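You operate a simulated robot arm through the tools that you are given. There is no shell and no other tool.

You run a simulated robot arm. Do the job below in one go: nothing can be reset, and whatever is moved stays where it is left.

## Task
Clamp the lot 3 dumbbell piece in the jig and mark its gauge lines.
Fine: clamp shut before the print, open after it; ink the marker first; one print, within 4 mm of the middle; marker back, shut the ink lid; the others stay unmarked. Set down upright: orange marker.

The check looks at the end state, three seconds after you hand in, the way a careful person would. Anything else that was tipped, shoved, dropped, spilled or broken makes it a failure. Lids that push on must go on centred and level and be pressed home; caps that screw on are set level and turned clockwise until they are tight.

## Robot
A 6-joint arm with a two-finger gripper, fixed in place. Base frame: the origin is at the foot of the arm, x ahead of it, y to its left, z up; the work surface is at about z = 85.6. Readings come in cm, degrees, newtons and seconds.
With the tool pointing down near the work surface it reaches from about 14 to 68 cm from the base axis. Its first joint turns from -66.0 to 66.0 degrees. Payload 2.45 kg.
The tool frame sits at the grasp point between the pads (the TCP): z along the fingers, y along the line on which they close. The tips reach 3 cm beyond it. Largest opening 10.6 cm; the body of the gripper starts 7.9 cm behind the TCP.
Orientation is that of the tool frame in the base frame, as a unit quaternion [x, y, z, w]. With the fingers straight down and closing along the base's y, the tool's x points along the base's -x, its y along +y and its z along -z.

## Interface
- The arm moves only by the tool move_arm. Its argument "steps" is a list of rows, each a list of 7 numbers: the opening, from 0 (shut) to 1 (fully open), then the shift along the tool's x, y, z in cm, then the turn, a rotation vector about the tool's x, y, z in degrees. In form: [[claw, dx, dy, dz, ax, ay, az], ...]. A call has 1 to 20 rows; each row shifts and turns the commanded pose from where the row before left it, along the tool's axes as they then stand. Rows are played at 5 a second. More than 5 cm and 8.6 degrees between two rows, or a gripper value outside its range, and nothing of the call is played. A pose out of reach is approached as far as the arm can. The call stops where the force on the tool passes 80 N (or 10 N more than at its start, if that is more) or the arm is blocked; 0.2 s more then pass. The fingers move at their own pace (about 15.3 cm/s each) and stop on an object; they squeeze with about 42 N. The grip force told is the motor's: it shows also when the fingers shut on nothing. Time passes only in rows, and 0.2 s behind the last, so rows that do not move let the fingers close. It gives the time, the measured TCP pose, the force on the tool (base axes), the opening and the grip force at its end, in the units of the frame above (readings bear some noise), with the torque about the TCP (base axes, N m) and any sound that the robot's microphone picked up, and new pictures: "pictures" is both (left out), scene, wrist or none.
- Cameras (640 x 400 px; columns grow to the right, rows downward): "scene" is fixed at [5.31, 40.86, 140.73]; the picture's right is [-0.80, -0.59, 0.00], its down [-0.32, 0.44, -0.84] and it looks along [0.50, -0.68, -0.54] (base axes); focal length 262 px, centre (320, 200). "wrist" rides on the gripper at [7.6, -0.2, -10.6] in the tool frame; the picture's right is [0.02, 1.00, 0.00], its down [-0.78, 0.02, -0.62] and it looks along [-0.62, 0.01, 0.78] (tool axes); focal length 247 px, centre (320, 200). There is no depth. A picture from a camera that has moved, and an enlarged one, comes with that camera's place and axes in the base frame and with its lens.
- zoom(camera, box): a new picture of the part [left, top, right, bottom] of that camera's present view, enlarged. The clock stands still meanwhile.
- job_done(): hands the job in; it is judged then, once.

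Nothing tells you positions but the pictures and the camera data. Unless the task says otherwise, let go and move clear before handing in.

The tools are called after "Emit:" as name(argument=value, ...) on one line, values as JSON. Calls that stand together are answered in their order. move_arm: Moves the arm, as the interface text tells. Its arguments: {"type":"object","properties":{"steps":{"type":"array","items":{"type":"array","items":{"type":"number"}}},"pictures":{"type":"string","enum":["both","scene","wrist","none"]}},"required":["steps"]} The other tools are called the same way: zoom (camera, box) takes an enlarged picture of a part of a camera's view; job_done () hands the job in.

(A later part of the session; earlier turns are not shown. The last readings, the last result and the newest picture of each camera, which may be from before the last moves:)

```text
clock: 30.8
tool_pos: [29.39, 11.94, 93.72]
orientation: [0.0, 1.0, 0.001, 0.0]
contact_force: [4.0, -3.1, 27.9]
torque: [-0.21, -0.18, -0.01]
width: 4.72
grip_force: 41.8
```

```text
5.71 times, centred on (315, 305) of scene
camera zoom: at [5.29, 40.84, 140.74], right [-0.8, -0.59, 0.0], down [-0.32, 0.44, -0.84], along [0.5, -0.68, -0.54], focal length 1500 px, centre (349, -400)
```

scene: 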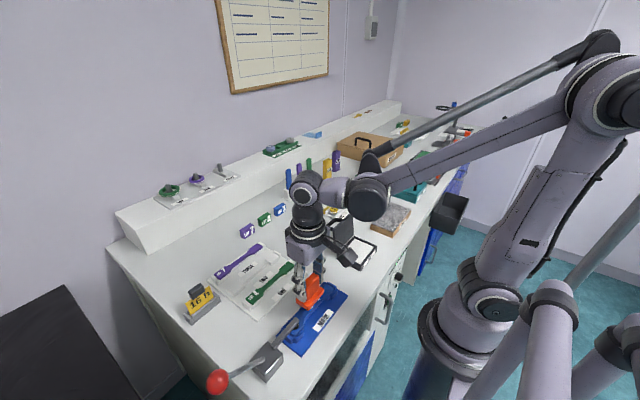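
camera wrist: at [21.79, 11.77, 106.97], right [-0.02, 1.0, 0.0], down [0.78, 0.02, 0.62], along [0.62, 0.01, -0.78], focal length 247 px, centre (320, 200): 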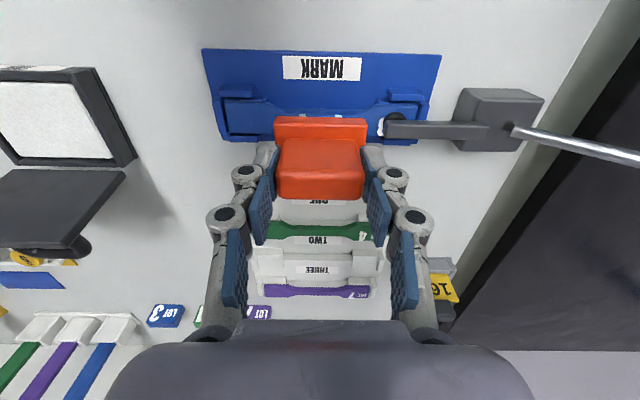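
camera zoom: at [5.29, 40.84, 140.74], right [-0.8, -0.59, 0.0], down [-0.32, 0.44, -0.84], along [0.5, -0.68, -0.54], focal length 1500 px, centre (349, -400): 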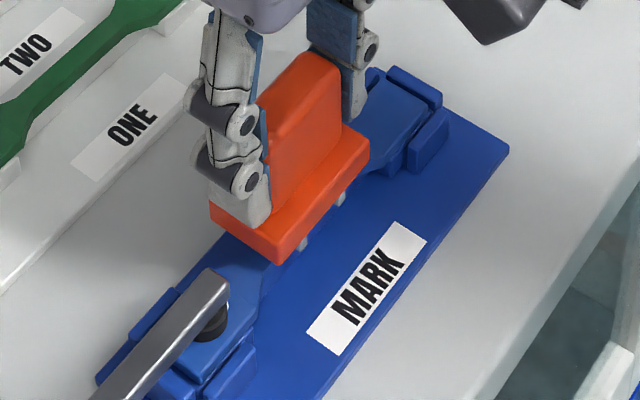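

Contact was made with about 28 N, so the print should be on. I'll lift straight up and look.

Emit:
move_arm(steps=[[0.3, 0, 0, -0.8, 0, 0, 0], [0.3, 0, 0, -2, 0, 0, 0], [0.3, 0, 0, -4, 0, 0, 0], [0.3, 0, 0, -4, 0, 0, 0], [0.3, 0, 0, 0, 0, 0, 0]])

Emit:
zoom(camera="scene", box=[280, 275, 350, 355])

Emit:
zoom(camera="wrist", box=[230, 40, 410, 140])

```text
clock: 32.0
tool_pos: [29.36, 12.06, 104.6]
orientation: [0.0, 1.0, 0.001, -0.001]
contact_force: [-0.1, 0.4, -1.2]
torque: [0.01, -0.03, 0.01]
width: 4.72
grip_force: 42.5
camera wrist: at [21.68, 11.92, 115.41], right [-0.02, 1.0, 0.0], down [0.78, 0.02, 0.62], along [0.62, 0.01, -0.78], focal length 247 px, centre (320, 200)
```

scene: 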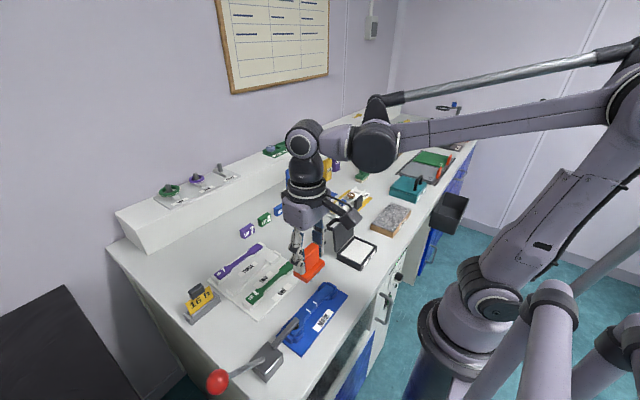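
wrist: 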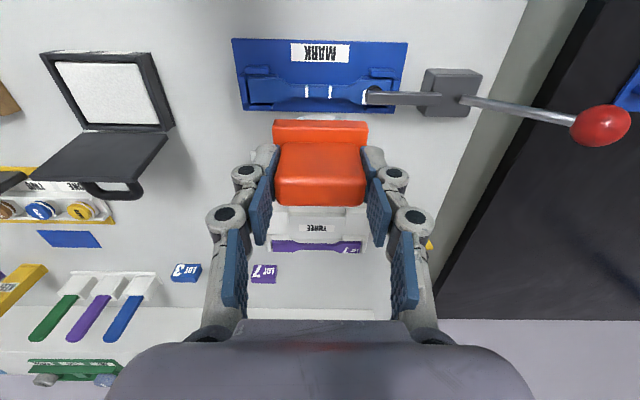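

```text
5.00 times, centred on (315, 315) of scene
camera zoom: at [5.31, 40.86, 140.73], right [-0.8, -0.59, 0.0], down [-0.32, 0.44, -0.84], along [0.5, -0.68, -0.54], focal length 1313 px, centre (345, -375)
```

zoom: 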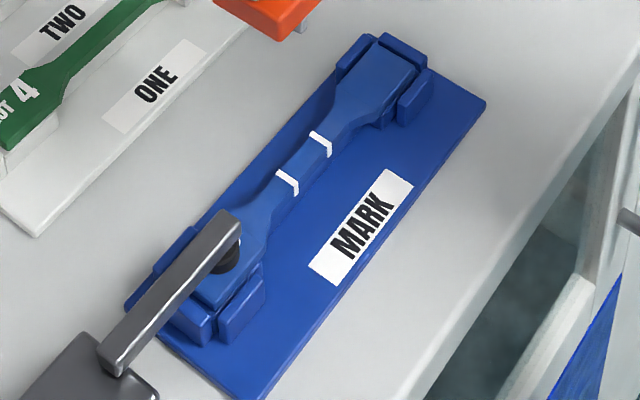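

```text
3.56 times, centred on (320, 90) of wrist
camera zoom: at [21.68, 11.92, 115.41], right [-0.02, 1.0, 0.0], down [0.78, 0.02, 0.62], along [0.62, 0.01, -0.78], focal length 878 px, centre (320, 591)
```

zoom: 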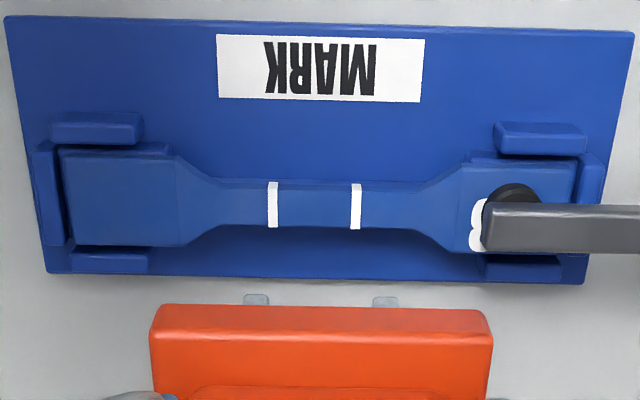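

Two white gauge lines are on the neck. I'll verify they are centred with a tight zoom.

Emit:
zoom(camera="wrist", box=[240, 65, 400, 125])

Emit:
zoom(camera="wrist", box=[285, 75, 345, 112])

```text
4.00 times, centred on (320, 95) of wrist
camera zoom: at [21.68, 11.92, 115.41], right [-0.02, 1.0, 0.0], down [0.78, 0.02, 0.62], along [0.62, 0.01, -0.78], focal length 988 px, centre (320, 620)
```

zoom: 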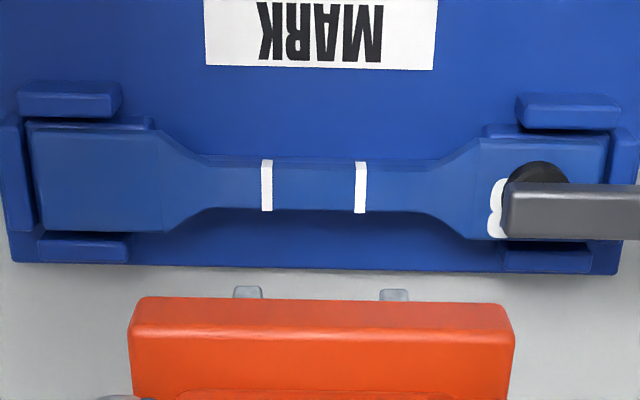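

```text
10.67 times, centred on (315, 94) of wrist
camera zoom: at [21.68, 11.92, 115.41], right [-0.02, 1.0, 0.0], down [0.78, 0.02, 0.62], along [0.62, 0.01, -0.78], focal length 2634 px, centre (373, 1336)
```

zoom: 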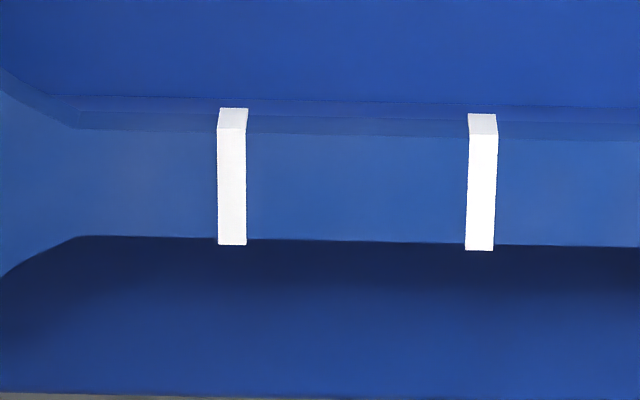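

The gauge lines cross the whole neck and are centred within about 1 mm. Next I'll carry the marker back to its original spot.

Emit:
move_arm(steps=[[0.3, 0, 0, -3, 0, 0, 0], [0.3, -2.594, -2.894, -0.35, 0, 0, 0], [0.3, -2.594, -2.894, -0.35, 0, 0, 0], [0.3, -2.594, -2.894, -0.35, 0, 0, 0], [0.3, -2.594, -2.894, -0.35, 0, 0, 0], [0.3, -2.594, -2.894, -0.35, 0, 0, 0], [0.3, -2.594, -2.894, -0.35, 0, 0, 0], [0.3, -2.594, -2.894, -0.35, 0, 0, 0], [0.3, -2.594, -2.894, -0.35, 0, 0, 0], [0.3, 0, 0, 0, 0, 0, 0]])

```text
clock: 34.2
tool_pos: [50.23, -11.1, 110.4]
orientation: [0.0, 1.0, -0.001, 0.0]
contact_force: [1.2, -0.6, -0.6]
torque: [0.0, 0.01, 0.01]
width: 4.68
grip_force: 42.1
camera wrist: at [42.64, -11.22, 121.05], right [-0.02, 1.0, 0.0], down [0.78, 0.02, 0.62], along [0.62, 0.01, -0.78], focal length 247 px, centre (320, 200)
```

scene: 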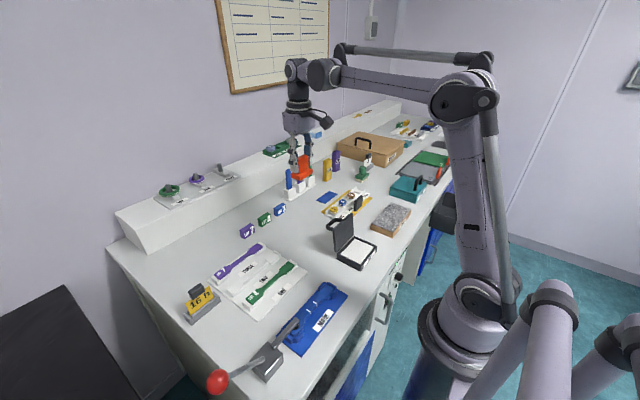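
wrist: 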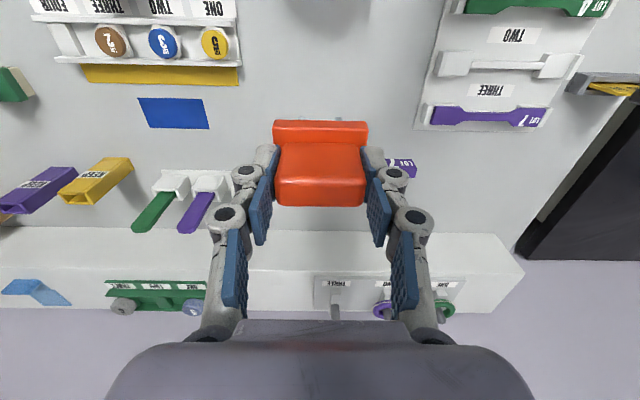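

I'm above the original spot. I'll check the marker's seat in the grip for tilt before lowering.

Emit:
zoom(camera="wrist", box=[220, 80, 420, 220])

Emit:
zoom(camera="scene", box=[280, 140, 330, 190])

```text
2.86 times, centred on (320, 150) of wrist
camera zoom: at [42.64, -11.22, 121.05], right [-0.02, 1.0, 0.0], down [0.78, 0.02, 0.62], along [0.62, 0.01, -0.78], focal length 706 px, centre (320, 343)
```

zoom: 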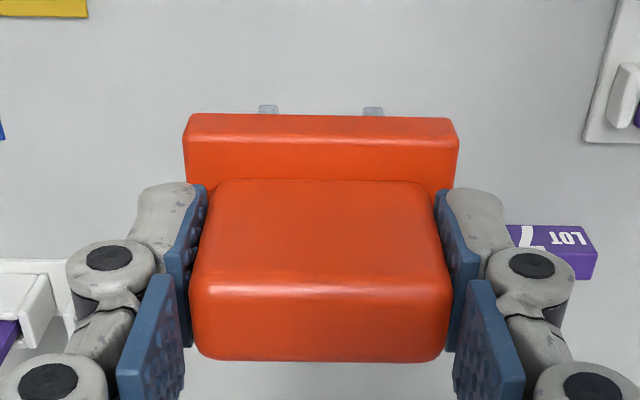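

```text
8.00 times, centred on (305, 165) of scene
camera zoom: at [5.31, 40.86, 140.73], right [-0.8, -0.59, 0.0], down [-0.32, 0.44, -0.84], along [0.5, -0.68, -0.54], focal length 2100 px, centre (440, 480)
```

zoom: 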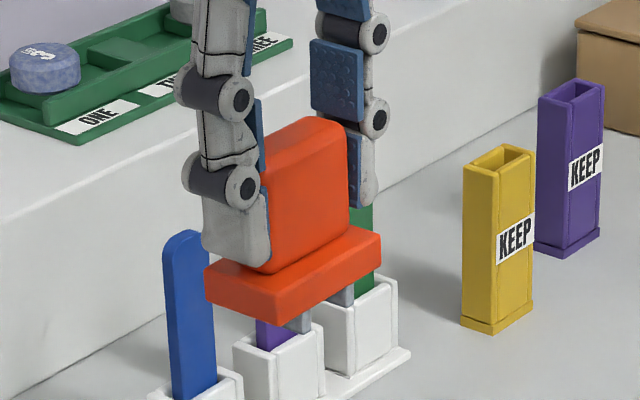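

The marker is upright but has slid up about 1 cm in the grip, so its legs are now about 5.5 cm below the TCP. I'll descend toward the table, stopping short first.

Emit:
move_arm(steps=[[0.3, 0.1, 0, 4, 0, 0, 0], [0.3, 0.1, 0, 4, 0, 0, 0], [0.3, 0.1, 0, 4, 0, 0, 0], [0.3, 0, 0, 3.5, 0, 0, 0], [0.3, 0, 0, 0.8, 0, 0, 0], [0.3, 0, 0, 0, 0, 0, 0]])

Emit:
zoom(camera="scene", box=[275, 190, 345, 245])

```text
clock: 35.6
tool_pos: [49.87, -11.12, 93.77]
orientation: [0.0, 1.0, 0.0, 0.0]
contact_force: [0.0, -1.0, -0.6]
torque: [0.0, 0.01, 0.03]
width: 4.7
grip_force: 42.0
camera wrist: at [42.3, -11.3, 104.59], right [-0.02, 1.0, 0.0], down [0.78, 0.02, 0.62], along [0.62, 0.01, -0.78], focal length 247 px, centre (320, 200)
```

scene: 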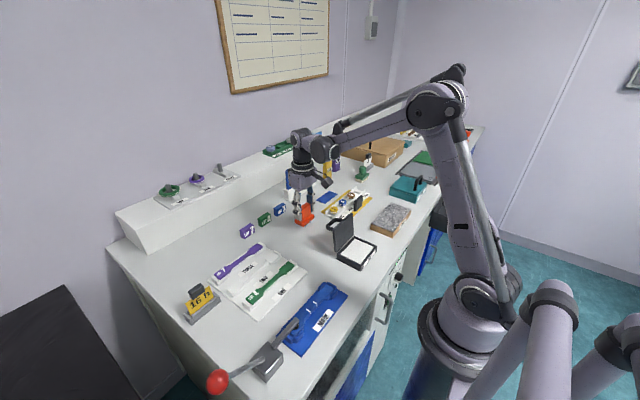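
wrist: 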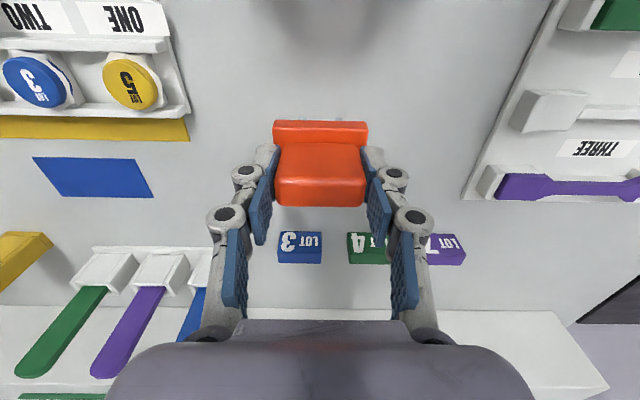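

```text
7.27 times, centred on (310, 218) of scene
camera zoom: at [5.31, 40.86, 140.73], right [-0.8, -0.59, 0.0], down [-0.32, 0.44, -0.84], along [0.5, -0.68, -0.54], focal length 1909 px, centre (393, 73)
```

zoom: 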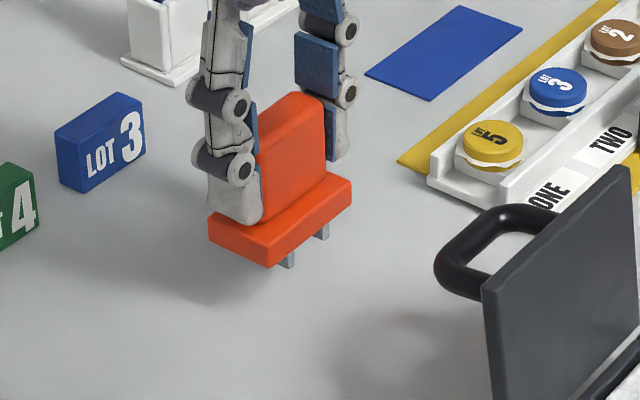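

Legs are about 2.5 cm above the table. I'll lower in small steps until light contact.

Emit:
move_arm(steps=[[0.3, -0.2, 0, 1.0, 0, 0, 0], [0.3, 0, 0, 0.7, 0, 0, 0], [0.3, 0, 0, 0.3, 0, 0, 0], [0.3, 0, 0, 0.2, 0, 0, 0], [0.3, 0, 0, 0, 0, 0, 0]], pictures="none")

Emit:
zoom(camera="scene", box=[275, 190, 345, 245])

```text
clock: 36.8
tool_pos: [49.99, -11.06, 91.73]
orientation: [-0.001, 1.0, 0.0, -0.001]
contact_force: [-0.4, -0.6, 0.4]
torque: [0.0, -0.02, 0.01]
width: 4.71
grip_force: 42.0
```

```text
7.27 times, centred on (310, 218) of scene
camera zoom: at [5.31, 40.86, 140.73], right [-0.8, -0.59, 0.0], down [-0.32, 0.44, -0.84], along [0.5, -0.68, -0.54], focal length 1909 px, centre (393, 73)
```

zoom: 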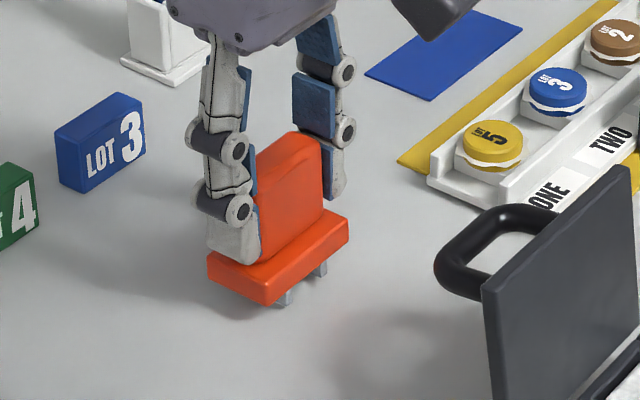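

Emit:
move_arm(steps=[[0.3, 0, 0, 0.2, 0, 0, 0], [0.3, 0, 0, 0.15, 0, 0, 0], [0.3, 0, 0, 0.1, 0, 0, 0], [0.3, 0, 0, 0, 0, 0, 0]], pictures="none")

Emit:
zoom(camera="scene", box=[275, 190, 345, 245])

```text
clock: 37.8
tool_pos: [49.93, -11.11, 91.22]
orientation: [0.0, 1.0, 0.0, 0.0]
contact_force: [0.3, 0.0, 0.0]
torque: [0.0, -0.02, 0.0]
width: 4.69
grip_force: 42.3
```

```text
7.27 times, centred on (310, 218) of scene
camera zoom: at [5.31, 40.86, 140.73], right [-0.8, -0.59, 0.0], down [-0.32, 0.44, -0.84], along [0.5, -0.68, -0.54], focal length 1909 px, centre (393, 73)
```

zoom: 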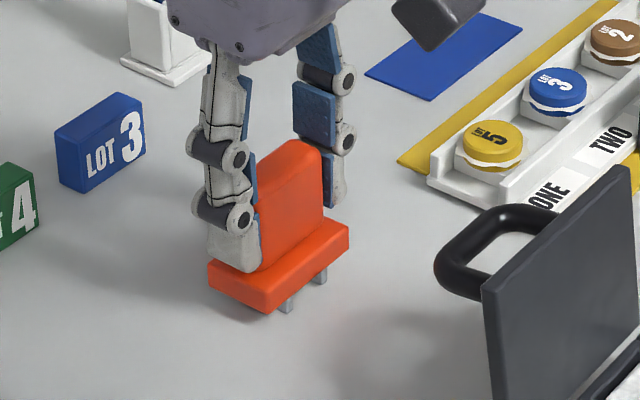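

Emit:
move_arm(steps=[[0.3, 0, 0, 0.12, 0, 0, 0], [0.3, 0, 0, 0.1, 0, 0, 0], [0.3, 0, 0, 0, 0, 0, 0]], pictures="none")

```text
clock: 38.6
tool_pos: [50.06, -11.14, 91.17]
orientation: [0.0, 1.0, 0.0, 0.0]
contact_force: [-2.0, -2.3, 26.5]
torque: [-0.07, -0.37, -0.02]
width: 4.71
grip_force: 42.0
```

The marker is on the table. I'll ease off the force, then open the fingers and rise.

Emit:
move_arm(steps=[[0.3, 0, 0, -0.12, 0, 0, 0], [0.3, 0, 0, 0, 0, 0, 0], [0.5, 0, 0, 0, 0, 0, 0], [0.6, 0, 0, -0.1, 0, 0, 0], [0.7, 0, 0, -0.2, 0, 0, 0], [0.75, 0, 0, 0, 0, 0, 0]])

Emit:
zoom(camera="scene", box=[275, 190, 345, 245])

Emit:
zoom(camera="wrist", box=[220, 80, 420, 220])

```text
clock: 40.0
tool_pos: [49.92, -10.86, 91.53]
orientation: [0.0, 1.0, 0.0, -0.001]
contact_force: [-0.2, -0.6, -0.2]
torque: [-0.02, 0.01, 0.0]
width: 7.93
grip_force: 0.1
camera wrist: at [42.43, -11.18, 102.23], right [-0.02, 1.0, 0.0], down [0.78, 0.02, 0.62], along [0.62, 0.01, -0.78], focal length 247 px, centre (320, 200)
```

scene: 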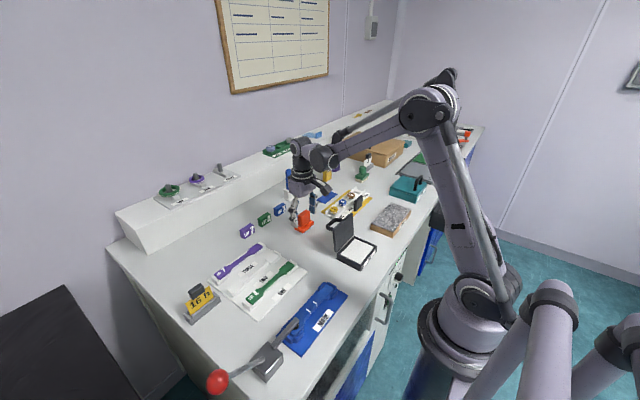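
wrist: 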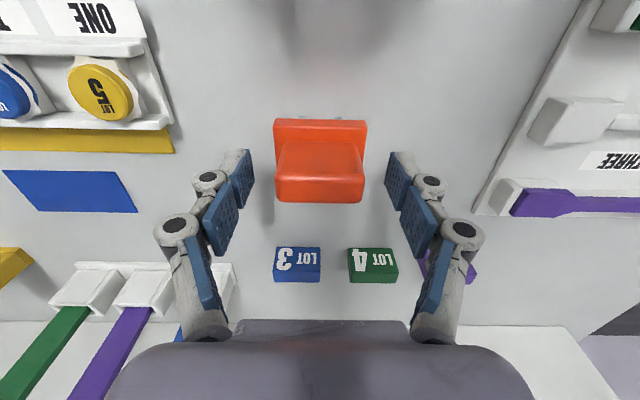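

```text
7.27 times, centred on (310, 218) of scene
camera zoom: at [5.31, 40.86, 140.73], right [-0.8, -0.59, 0.0], down [-0.32, 0.44, -0.84], along [0.5, -0.68, -0.54], focal length 1909 px, centre (393, 73)
```

zoom: 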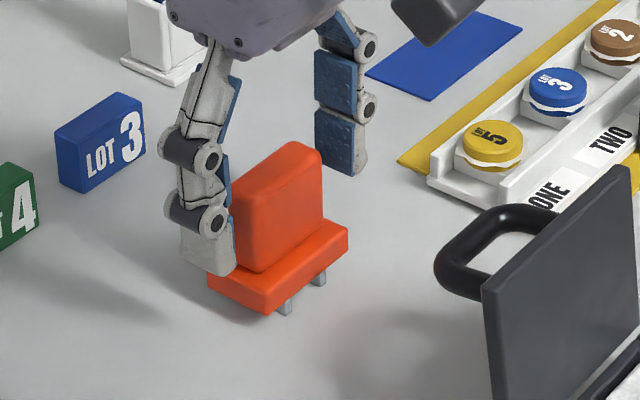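

```text
2.86 times, centred on (320, 150) of wrist
camera zoom: at [42.43, -11.18, 102.23], right [-0.02, 1.0, 0.0], down [0.78, 0.02, 0.62], along [0.62, 0.01, -0.78], focal length 706 px, centre (320, 343)
```

zoom: 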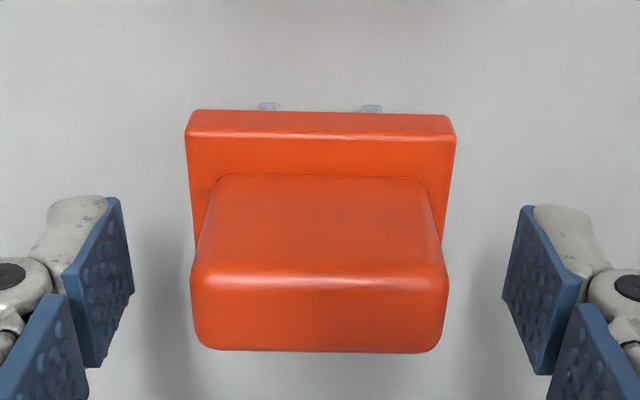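

The marker stands upright at its spot. I'll rise clear, close the fingers, and move to behind the ink lid to shut it.

Emit:
move_arm(steps=[[0.8, 0, -0.15, -3, 0, 0, 0], [0.8, 0, 0, -4, 0, 0, 0], [0.8, 0, 0, -4, 0, 0, 0], [0.4, 2.5, 0, -1, 0, 0, 0], [0.1, 2.5, 0, 0, 0, 0, 0], [0, 1.8, 0, 0, 0, 0, 0], [0, 0, 0, 0, 0, 0, 0]])

Emit:
zoom(camera="scene", box=[280, 180, 390, 275])

Emit:
zoom(camera="wrist", box=[220, 0, 420, 140])

```text
clock: 41.6
tool_pos: [43.12, -11.25, 103.58]
orientation: [0.0, 1.0, 0.0, 0.0]
contact_force: [-0.4, -0.4, -0.1]
torque: [0.01, -0.02, 0.0]
width: 0.01
grip_force: 28.2
camera wrist: at [35.59, -11.42, 114.32], right [-0.02, 1.0, 0.0], down [0.78, 0.02, 0.62], along [0.62, 0.01, -0.78], focal length 247 px, centre (320, 200)
```

scene: 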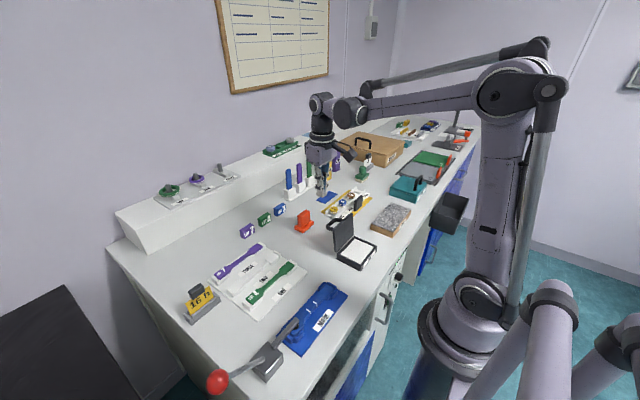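
wrist: 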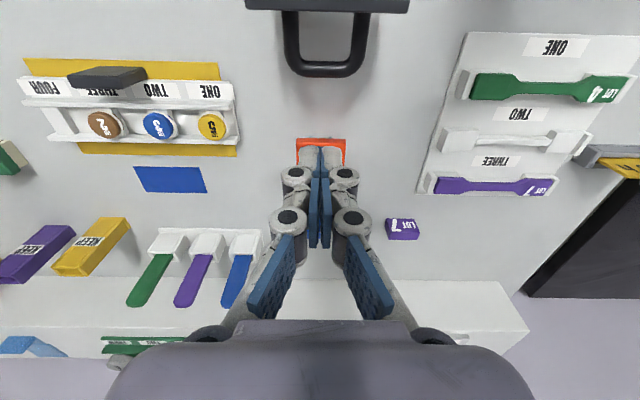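

```text
4.21 times, centred on (335, 228) of scene
camera zoom: at [5.3, 40.86, 140.73], right [-0.8, -0.59, 0.0], down [-0.32, 0.44, -0.84], along [0.5, -0.68, -0.54], focal length 1105 px, centre (257, 84)
```

zoom: 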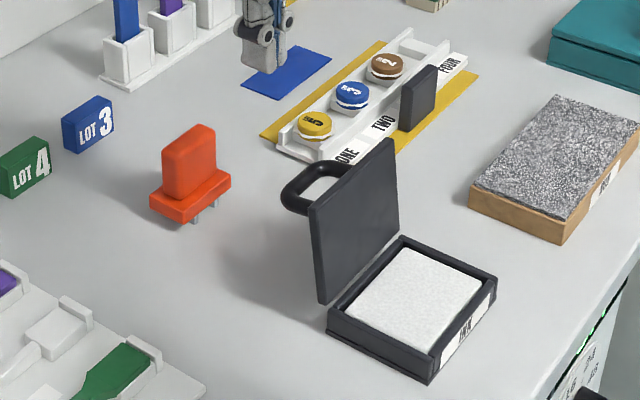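

```text
2.86 times, centred on (320, 70) of wrist
camera zoom: at [35.59, -11.42, 114.32], right [-0.02, 1.0, 0.0], down [0.78, 0.02, 0.62], along [0.62, 0.01, -0.78], focal length 706 px, centre (320, 571)
```

zoom: 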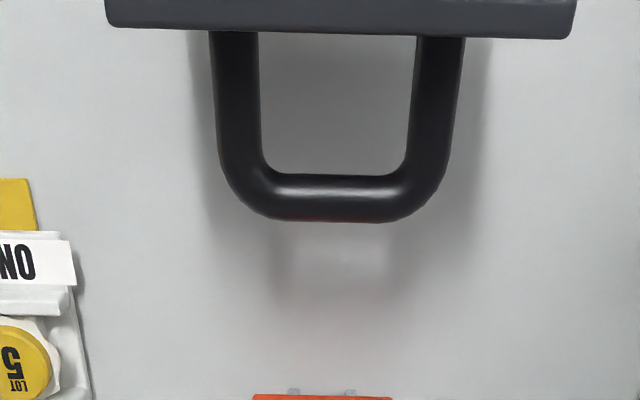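

The handle bar of the lid is at about x 39.5, z 93.5, y -11. I'll lower the closed fingers behind it and push it toward the pad.

Emit:
move_arm(steps=[[0, 0, 0.15, 3, 0, 0, 0], [0, 0, 0, 3, 0, 0, 0], [0, 0, 0, 2.8, 0, 0, 0], [0, 0, 0, 0, 0, 0, 0]])

Emit:
zoom(camera="scene", box=[280, 180, 390, 275])

Emit:
zoom(camera="wrist", box=[220, 0, 420, 200])

```text
clock: 42.6
tool_pos: [43.19, -11.02, 95.06]
orientation: [0.0, 1.0, 0.0, 0.0]
contact_force: [-0.3, 0.1, 0.1]
torque: [0.0, -0.03, 0.0]
width: 0.03
grip_force: 28.5
camera wrist: at [35.64, -11.24, 105.74], right [-0.02, 1.0, 0.0], down [0.78, 0.02, 0.62], along [0.62, 0.01, -0.78], focal length 247 px, centre (320, 200)
```

scene: 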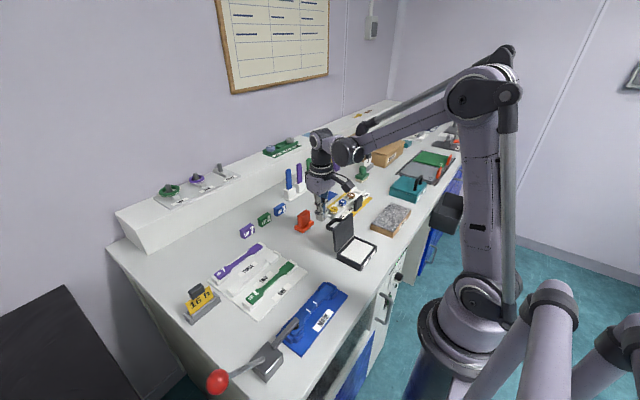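
wrist: 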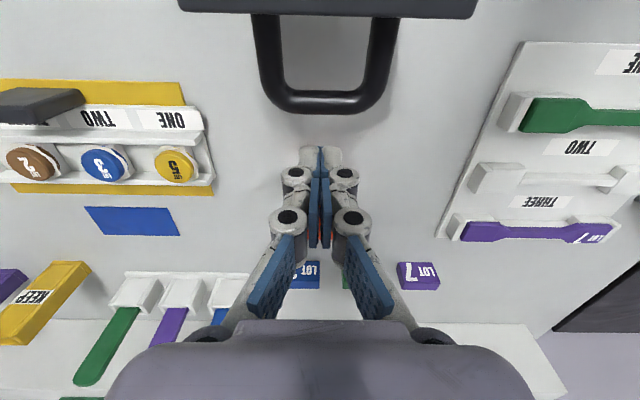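

```text
4.21 times, centred on (335, 228) of scene
camera zoom: at [5.31, 40.86, 140.73], right [-0.8, -0.59, 0.0], down [-0.32, 0.44, -0.84], along [0.5, -0.68, -0.54], focal length 1105 px, centre (257, 84)
```

zoom: 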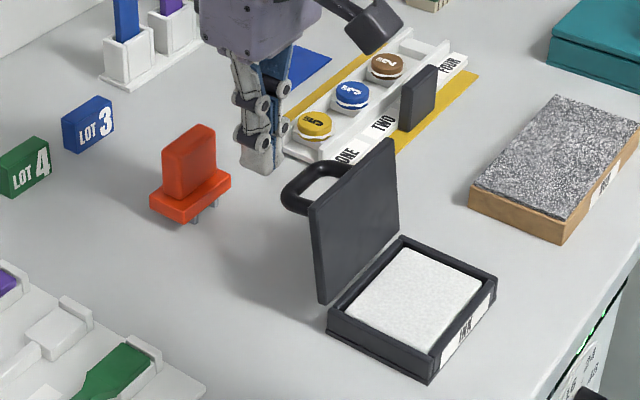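

```text
2.00 times, centred on (320, 100) of wrist
camera zoom: at [35.64, -11.24, 105.74], right [-0.02, 1.0, 0.0], down [0.78, 0.02, 0.62], along [0.62, 0.01, -0.78], focal length 494 px, centre (320, 400)
```

zoom: 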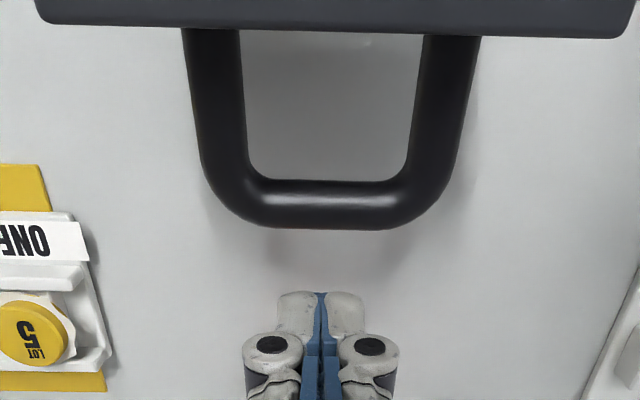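

Now I'll push the handle toward the pad in gentle steps.

Emit:
move_arm(steps=[[0, 0.8, 0, 0.6, 0, 0, 0], [0, 0.8, 0, 0, 0, 0, 0], [0, 0.8, 0, 0, 0, 0, 0], [0, 0.8, 0, 0, 0, 0, 0], [0, 0.8, 0, 0, 0, 0, 0], [0, 0, 0, 0, 0, 0, 0]])

Emit:
zoom(camera="scene", box=[280, 180, 390, 275])

```text
clock: 44.0
tool_pos: [39.2, -11.11, 94.16]
orientation: [0.0, 1.0, -0.001, 0.0]
contact_force: [1.1, -0.2, 0.7]
torque: [-0.04, -0.02, 0.04]
width: 0.0
grip_force: 28.6
camera wrist: at [31.67, -11.31, 104.92], right [-0.02, 1.0, 0.0], down [0.78, 0.02, 0.62], along [0.62, 0.01, -0.78], focal length 247 px, centre (320, 200)
```

scene: 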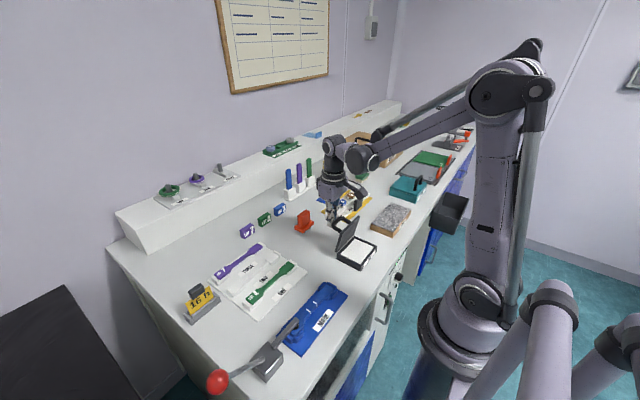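
wrist: 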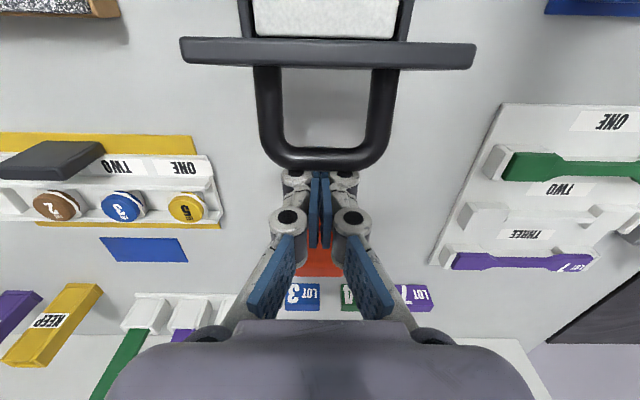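

```text
4.21 times, centred on (335, 228) of scene
camera zoom: at [5.31, 40.86, 140.73], right [-0.8, -0.59, 0.0], down [-0.32, 0.44, -0.84], along [0.5, -0.68, -0.54], focal length 1105 px, centre (257, 84)
```

zoom: 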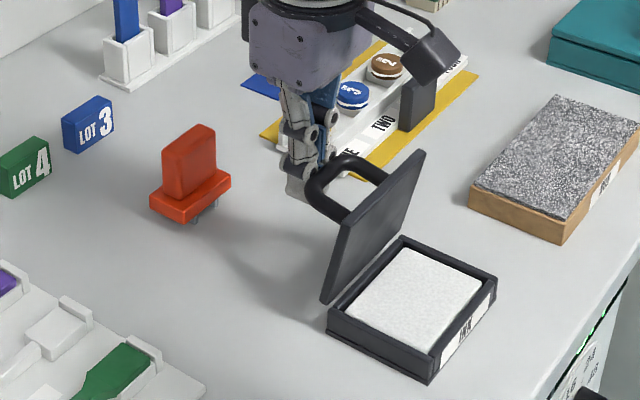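

The lid swings easily toward the pad. I'll continue.

Emit:
move_arm(steps=[[0, 0.7, 0, 0, 0, 0, 0], [0, 0.7, 0, 0, 0, 0, 0], [0, 0.7, 0, 0, 0, 0, 0], [0, 0.7, 0, 0, 0, 0, 0], [0, 0, 0, 0, 0, 0, 0]])

Emit:
zoom(camera="scene", box=[280, 180, 390, 275])

```text
clock: 45.2
tool_pos: [36.51, -10.97, 94.04]
orientation: [0.0, 1.0, 0.001, 0.0]
contact_force: [0.1, -0.6, 0.2]
torque: [-0.01, 0.02, 0.02]
width: 0.0
grip_force: 28.3
camera wrist: at [28.92, -11.18, 104.88], right [-0.02, 1.0, 0.0], down [0.78, 0.02, 0.62], along [0.62, 0.01, -0.78], focal length 247 px, centre (320, 200)
```

scene: 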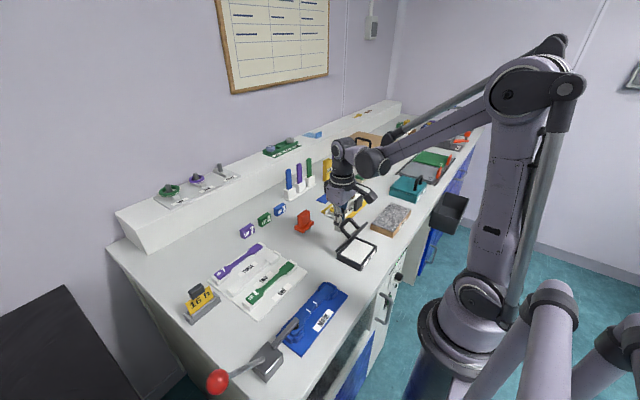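
wrist: 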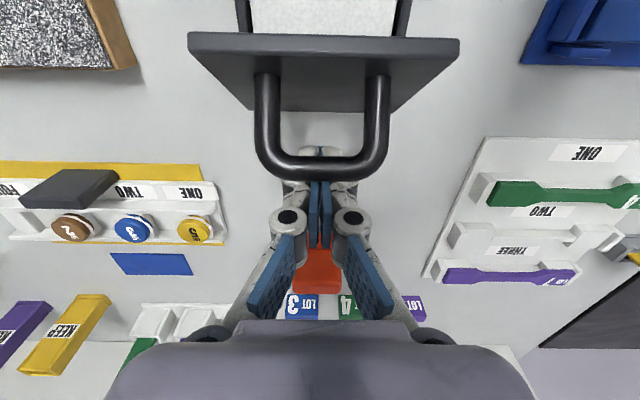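

```text
4.21 times, centred on (335, 228) of scene
camera zoom: at [5.31, 40.86, 140.73], right [-0.8, -0.59, 0.0], down [-0.32, 0.44, -0.84], along [0.5, -0.68, -0.54], focal length 1105 px, centre (257, 84)
```

zoom: 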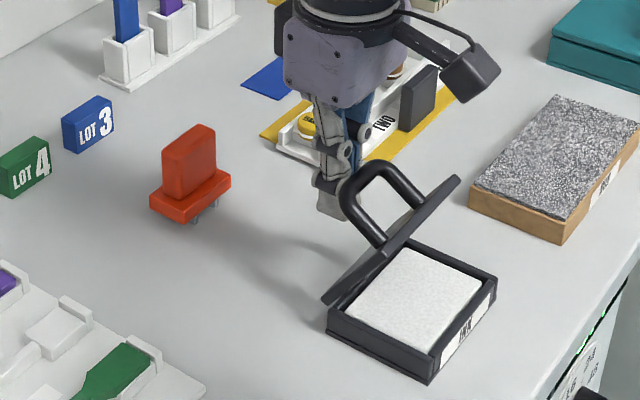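

The lid is past halfway and held by hinge friction. I'll keep pushing the handle over.

Emit:
move_arm(steps=[[0, 0.8, 0, 0, 0, 0, 0], [0, 0.8, 0, 0, 0, 0, 0], [0, 0.8, 0, 0, 0, 0, 0], [0, 0.8, 0, 0, 0, 0, 0], [0, 0.7, 0, 0, 0, 0, 0], [0, 0, 0, 0, 0, 0, 0]])

Emit:
zoom(camera="scene", box=[280, 180, 390, 275])

```text
clock: 46.6
tool_pos: [32.69, -11.04, 94.16]
orientation: [0.0, 1.0, 0.0, 0.0]
contact_force: [0.0, 0.3, -0.4]
torque: [0.02, 0.02, -0.02]
width: 0.01
grip_force: 28.4
camera wrist: at [25.1, -11.12, 104.9], right [-0.02, 1.0, 0.0], down [0.78, 0.02, 0.62], along [0.62, 0.01, -0.78], focal length 247 px, centre (320, 200)
```

scene: 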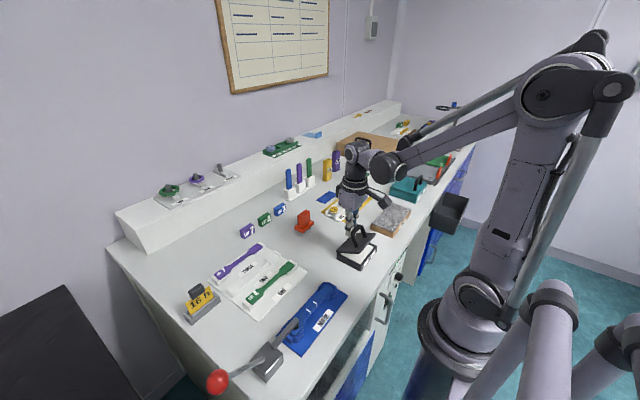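
wrist: 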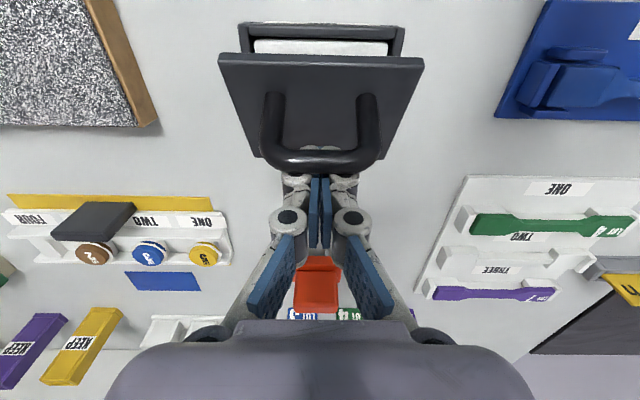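

```text
4.21 times, centred on (335, 228) of scene
camera zoom: at [5.31, 40.86, 140.73], right [-0.8, -0.59, 0.0], down [-0.32, 0.44, -0.84], along [0.5, -0.68, -0.54], focal length 1105 px, centre (257, 84)
```

zoom: 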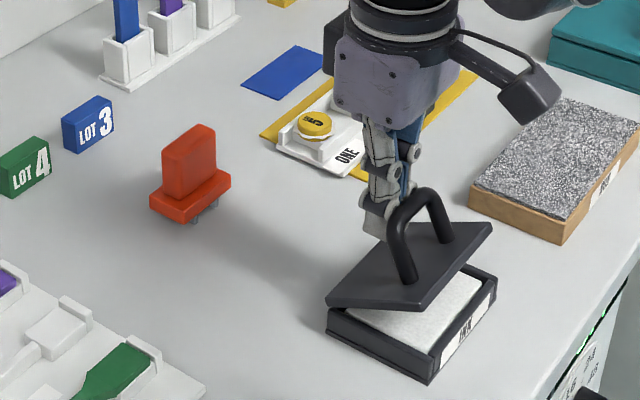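

Nearly closed. I'll continue the push, then press down on top.

Emit:
move_arm(steps=[[0, 0.7, 0, 0, 0, 0, 0], [0, 0.7, 0, 0, 0, 0, 0], [0, 0.6, 0, 0, 0, 0, 0], [0, 0.4, 0, 0, 0, 0, 0], [0, 0, 0, 0, 0, 0, 0]])

Emit:
zoom(camera="scene", box=[280, 180, 390, 275])

```text
clock: 47.8
tool_pos: [30.25, -11.11, 94.14]
orientation: [0.0, 1.0, 0.0, 0.0]
contact_force: [0.3, -0.2, -0.7]
torque: [0.01, 0.02, -0.02]
width: 0.0
grip_force: 27.9
camera wrist: at [22.65, -11.22, 104.86], right [-0.02, 1.0, 0.0], down [0.78, 0.02, 0.62], along [0.62, 0.01, -0.78], focal length 247 px, centre (320, 200)
```

scene: 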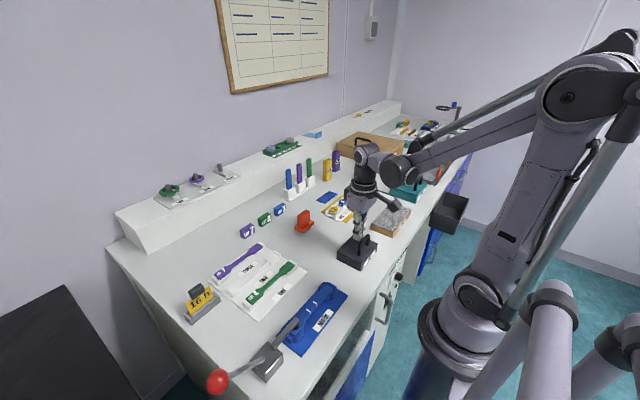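
wrist: 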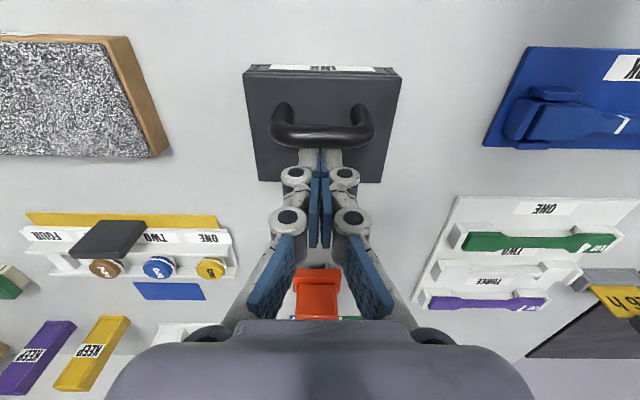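

```text
4.21 times, centred on (335, 228) of scene
camera zoom: at [5.31, 40.86, 140.73], right [-0.8, -0.59, 0.0], down [-0.32, 0.44, -0.84], along [0.5, -0.68, -0.54], focal length 1105 px, centre (257, 84)
```

zoom: 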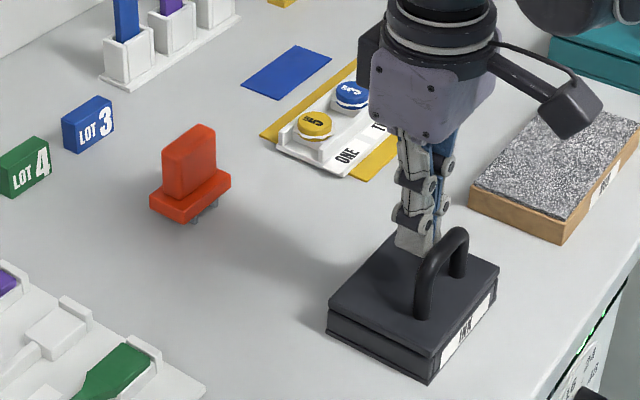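

The lid is down. I'll press lightly on its top behind the handle to make sure it is fully shut.

Emit:
move_arm(steps=[[0, -0.3, 0, 0.6, 0, 0, 0], [0, 0, 0, 0.5, 0, 0, 0], [0, 0, 0, 0.3, 0, 0, 0], [0, 0, 0, 0.2, 0, 0, 0], [0, 0, 0, 0, 0, 0, 0]], pictures="none")

Emit:
zoom(camera="scene", box=[325, 205, 385, 275])

```text
clock: 49.0
tool_pos: [30.64, -11.05, 92.47]
orientation: [0.0, 1.0, 0.0, 0.0]
contact_force: [0.3, 0.1, 0.6]
torque: [-0.02, 0.03, -0.01]
width: 0.0
grip_force: 28.5
```

```text
5.71 times, centred on (355, 240) of scene
camera zoom: at [5.31, 40.86, 140.73], right [-0.8, -0.59, 0.0], down [-0.32, 0.44, -0.84], along [0.5, -0.68, -0.54], focal length 1500 px, centre (120, -29)
```

zoom: 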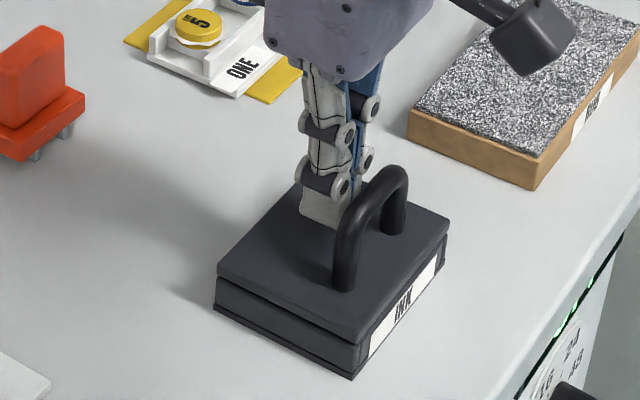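

Emit:
move_arm(steps=[[0, 0, 0, 0.2, 0, 0, 0], [0, 0, 0, 0.15, 0, 0, 0], [0, 0, 0, 0.15, 0, 0, 0], [0, 0, 0, 0, 0, 0, 0]], pictures="none")

Emit:
zoom(camera="scene", box=[325, 205, 385, 275])

```text
clock: 50.0
tool_pos: [30.38, -11.08, 91.96]
orientation: [0.0, 1.0, 0.0, 0.0]
contact_force: [0.5, -0.5, 0.5]
torque: [-0.02, 0.0, 0.02]
width: 0.0
grip_force: 28.6
```

```text
5.71 times, centred on (355, 240) of scene
camera zoom: at [5.31, 40.86, 140.73], right [-0.8, -0.59, 0.0], down [-0.32, 0.44, -0.84], along [0.5, -0.68, -0.54], focal length 1500 px, centre (120, -29)
```

zoom: 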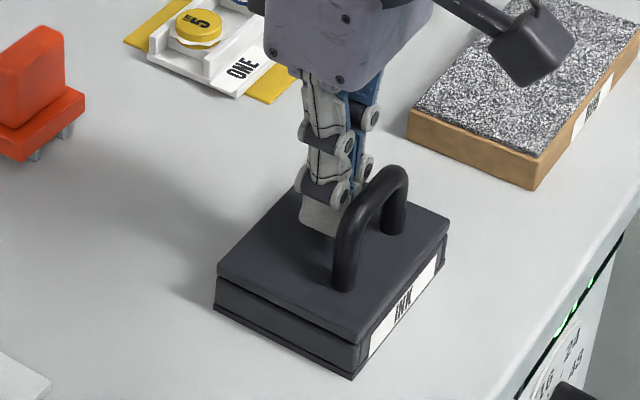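

Emit:
move_arm(steps=[[0, 0, 0, 0.15, 0, 0, 0], [0, 0, 0, 0.12, 0, 0, 0], [0, 0, 0, 0.1, 0, 0, 0], [0, 0, 0, 0, 0, 0, 0]], pictures="none")

```text
clock: 51.0
tool_pos: [30.43, -11.18, 91.63]
orientation: [0.001, 1.0, 0.0, -0.001]
contact_force: [0.2, 0.1, 0.1]
torque: [0.02, 0.01, 0.0]
width: 0.02
grip_force: 28.8
```

Emit:
move_arm(steps=[[0, 0, 0, 0.15, 0, 0, 0], [0, 0, 0, 0.12, 0, 0, 0], [0, 0, 0, 0.1, 0, 0, 0], [0, 0, 0, 0, 0, 0, 0]], pictures="none")

Emit:
zoom(camera="scene", box=[325, 205, 385, 275])

```text
clock: 52.0
tool_pos: [30.36, -11.07, 91.22]
orientation: [-0.001, 1.0, 0.0, 0.001]
contact_force: [-0.1, 0.8, 0.5]
torque: [-0.05, 0.01, 0.0]
width: 0.0
grip_force: 28.2
```

```text
5.71 times, centred on (355, 240) of scene
camera zoom: at [5.31, 40.86, 140.73], right [-0.8, -0.59, 0.0], down [-0.32, 0.44, -0.84], along [0.5, -0.68, -0.54], focal length 1500 px, centre (120, -29)
```

zoom: 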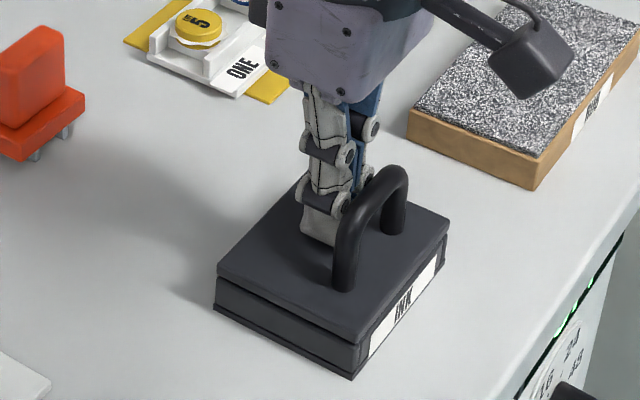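

Emit:
move_arm(steps=[[0, 0, 0, 0.15, 0, 0, 0], [0, 0, 0, 0.15, 0, 0, 0], [0, 0, 0, 0.12, 0, 0, 0], [0, 0, 0, 0, 0, 0, 0]], pictures="none")

```text
clock: 53.0
tool_pos: [30.38, -11.22, 90.98]
orientation: [-0.001, 1.0, 0.0, -0.001]
contact_force: [-4.6, 0.6, 57.2]
torque: [0.04, -0.17, -0.04]
width: 0.6
grip_force: 28.8
```

The lid is pressed home (57 N). I'll retreat upward and check it.

Emit:
move_arm(steps=[[0, 0, 0, -0.6, 0, 0, 0], [0, -0.2, 0, -2.5, 0, 0, 0], [0, 0, 0, -4, 0, 0, 0], [0, 0, 0, -4, 0, 0, 0], [0, 0, 0, -4, 0, 0, 0], [0, 0, 0, 0, 0, 0, 0]])

Emit:
zoom(camera="scene", box=[280, 190, 390, 275])

Emit:
zoom(camera="wrist", box=[220, 20, 420, 160])

```text
clock: 54.4
tool_pos: [30.61, -10.94, 105.82]
orientation: [0.0, 1.0, 0.001, 0.001]
contact_force: [-1.0, -0.6, 0.0]
torque: [0.01, 0.03, -0.01]
width: 0.0
grip_force: 28.3
camera wrist: at [23.04, -11.18, 116.57], right [-0.02, 1.0, 0.0], down [0.78, 0.02, 0.62], along [0.62, 0.01, -0.78], focal length 247 px, centre (320, 200)
```

scene: 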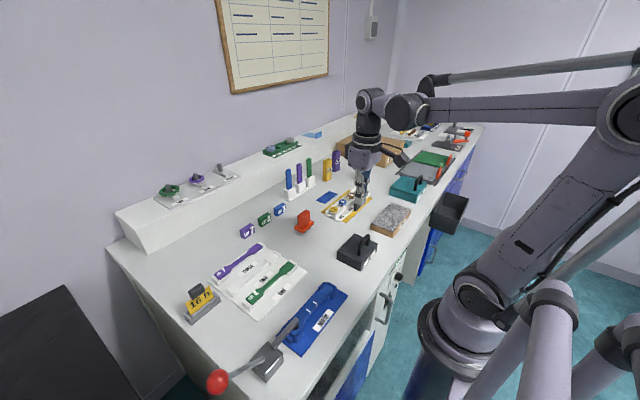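
wrist: 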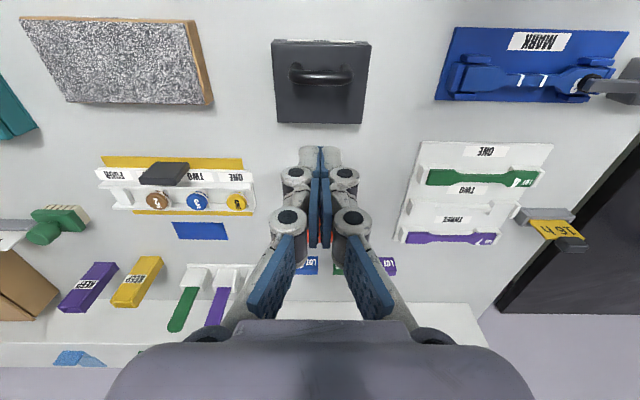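

```text
4.71 times, centred on (335, 232) of scene
camera zoom: at [5.31, 40.86, 140.73], right [-0.8, -0.59, 0.0], down [-0.32, 0.44, -0.84], along [0.5, -0.68, -0.54], focal length 1235 px, centre (249, 47)
```

zoom: 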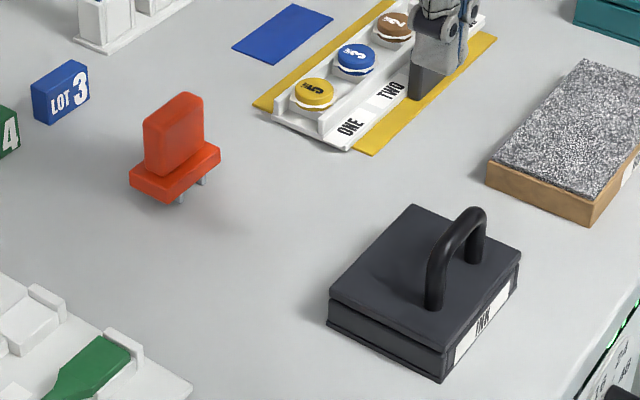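

```text
2.86 times, centred on (320, 90) of wrist
camera zoom: at [23.04, -11.18, 116.57], right [-0.02, 1.0, 0.0], down [0.78, 0.02, 0.62], along [0.62, 0.01, -0.78], focal length 706 px, centre (320, 514)
```

zoom: 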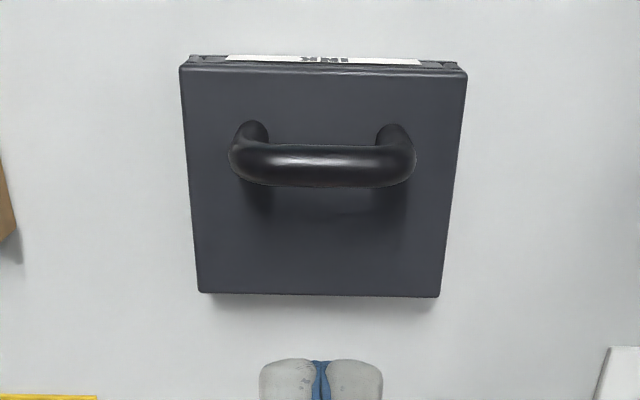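

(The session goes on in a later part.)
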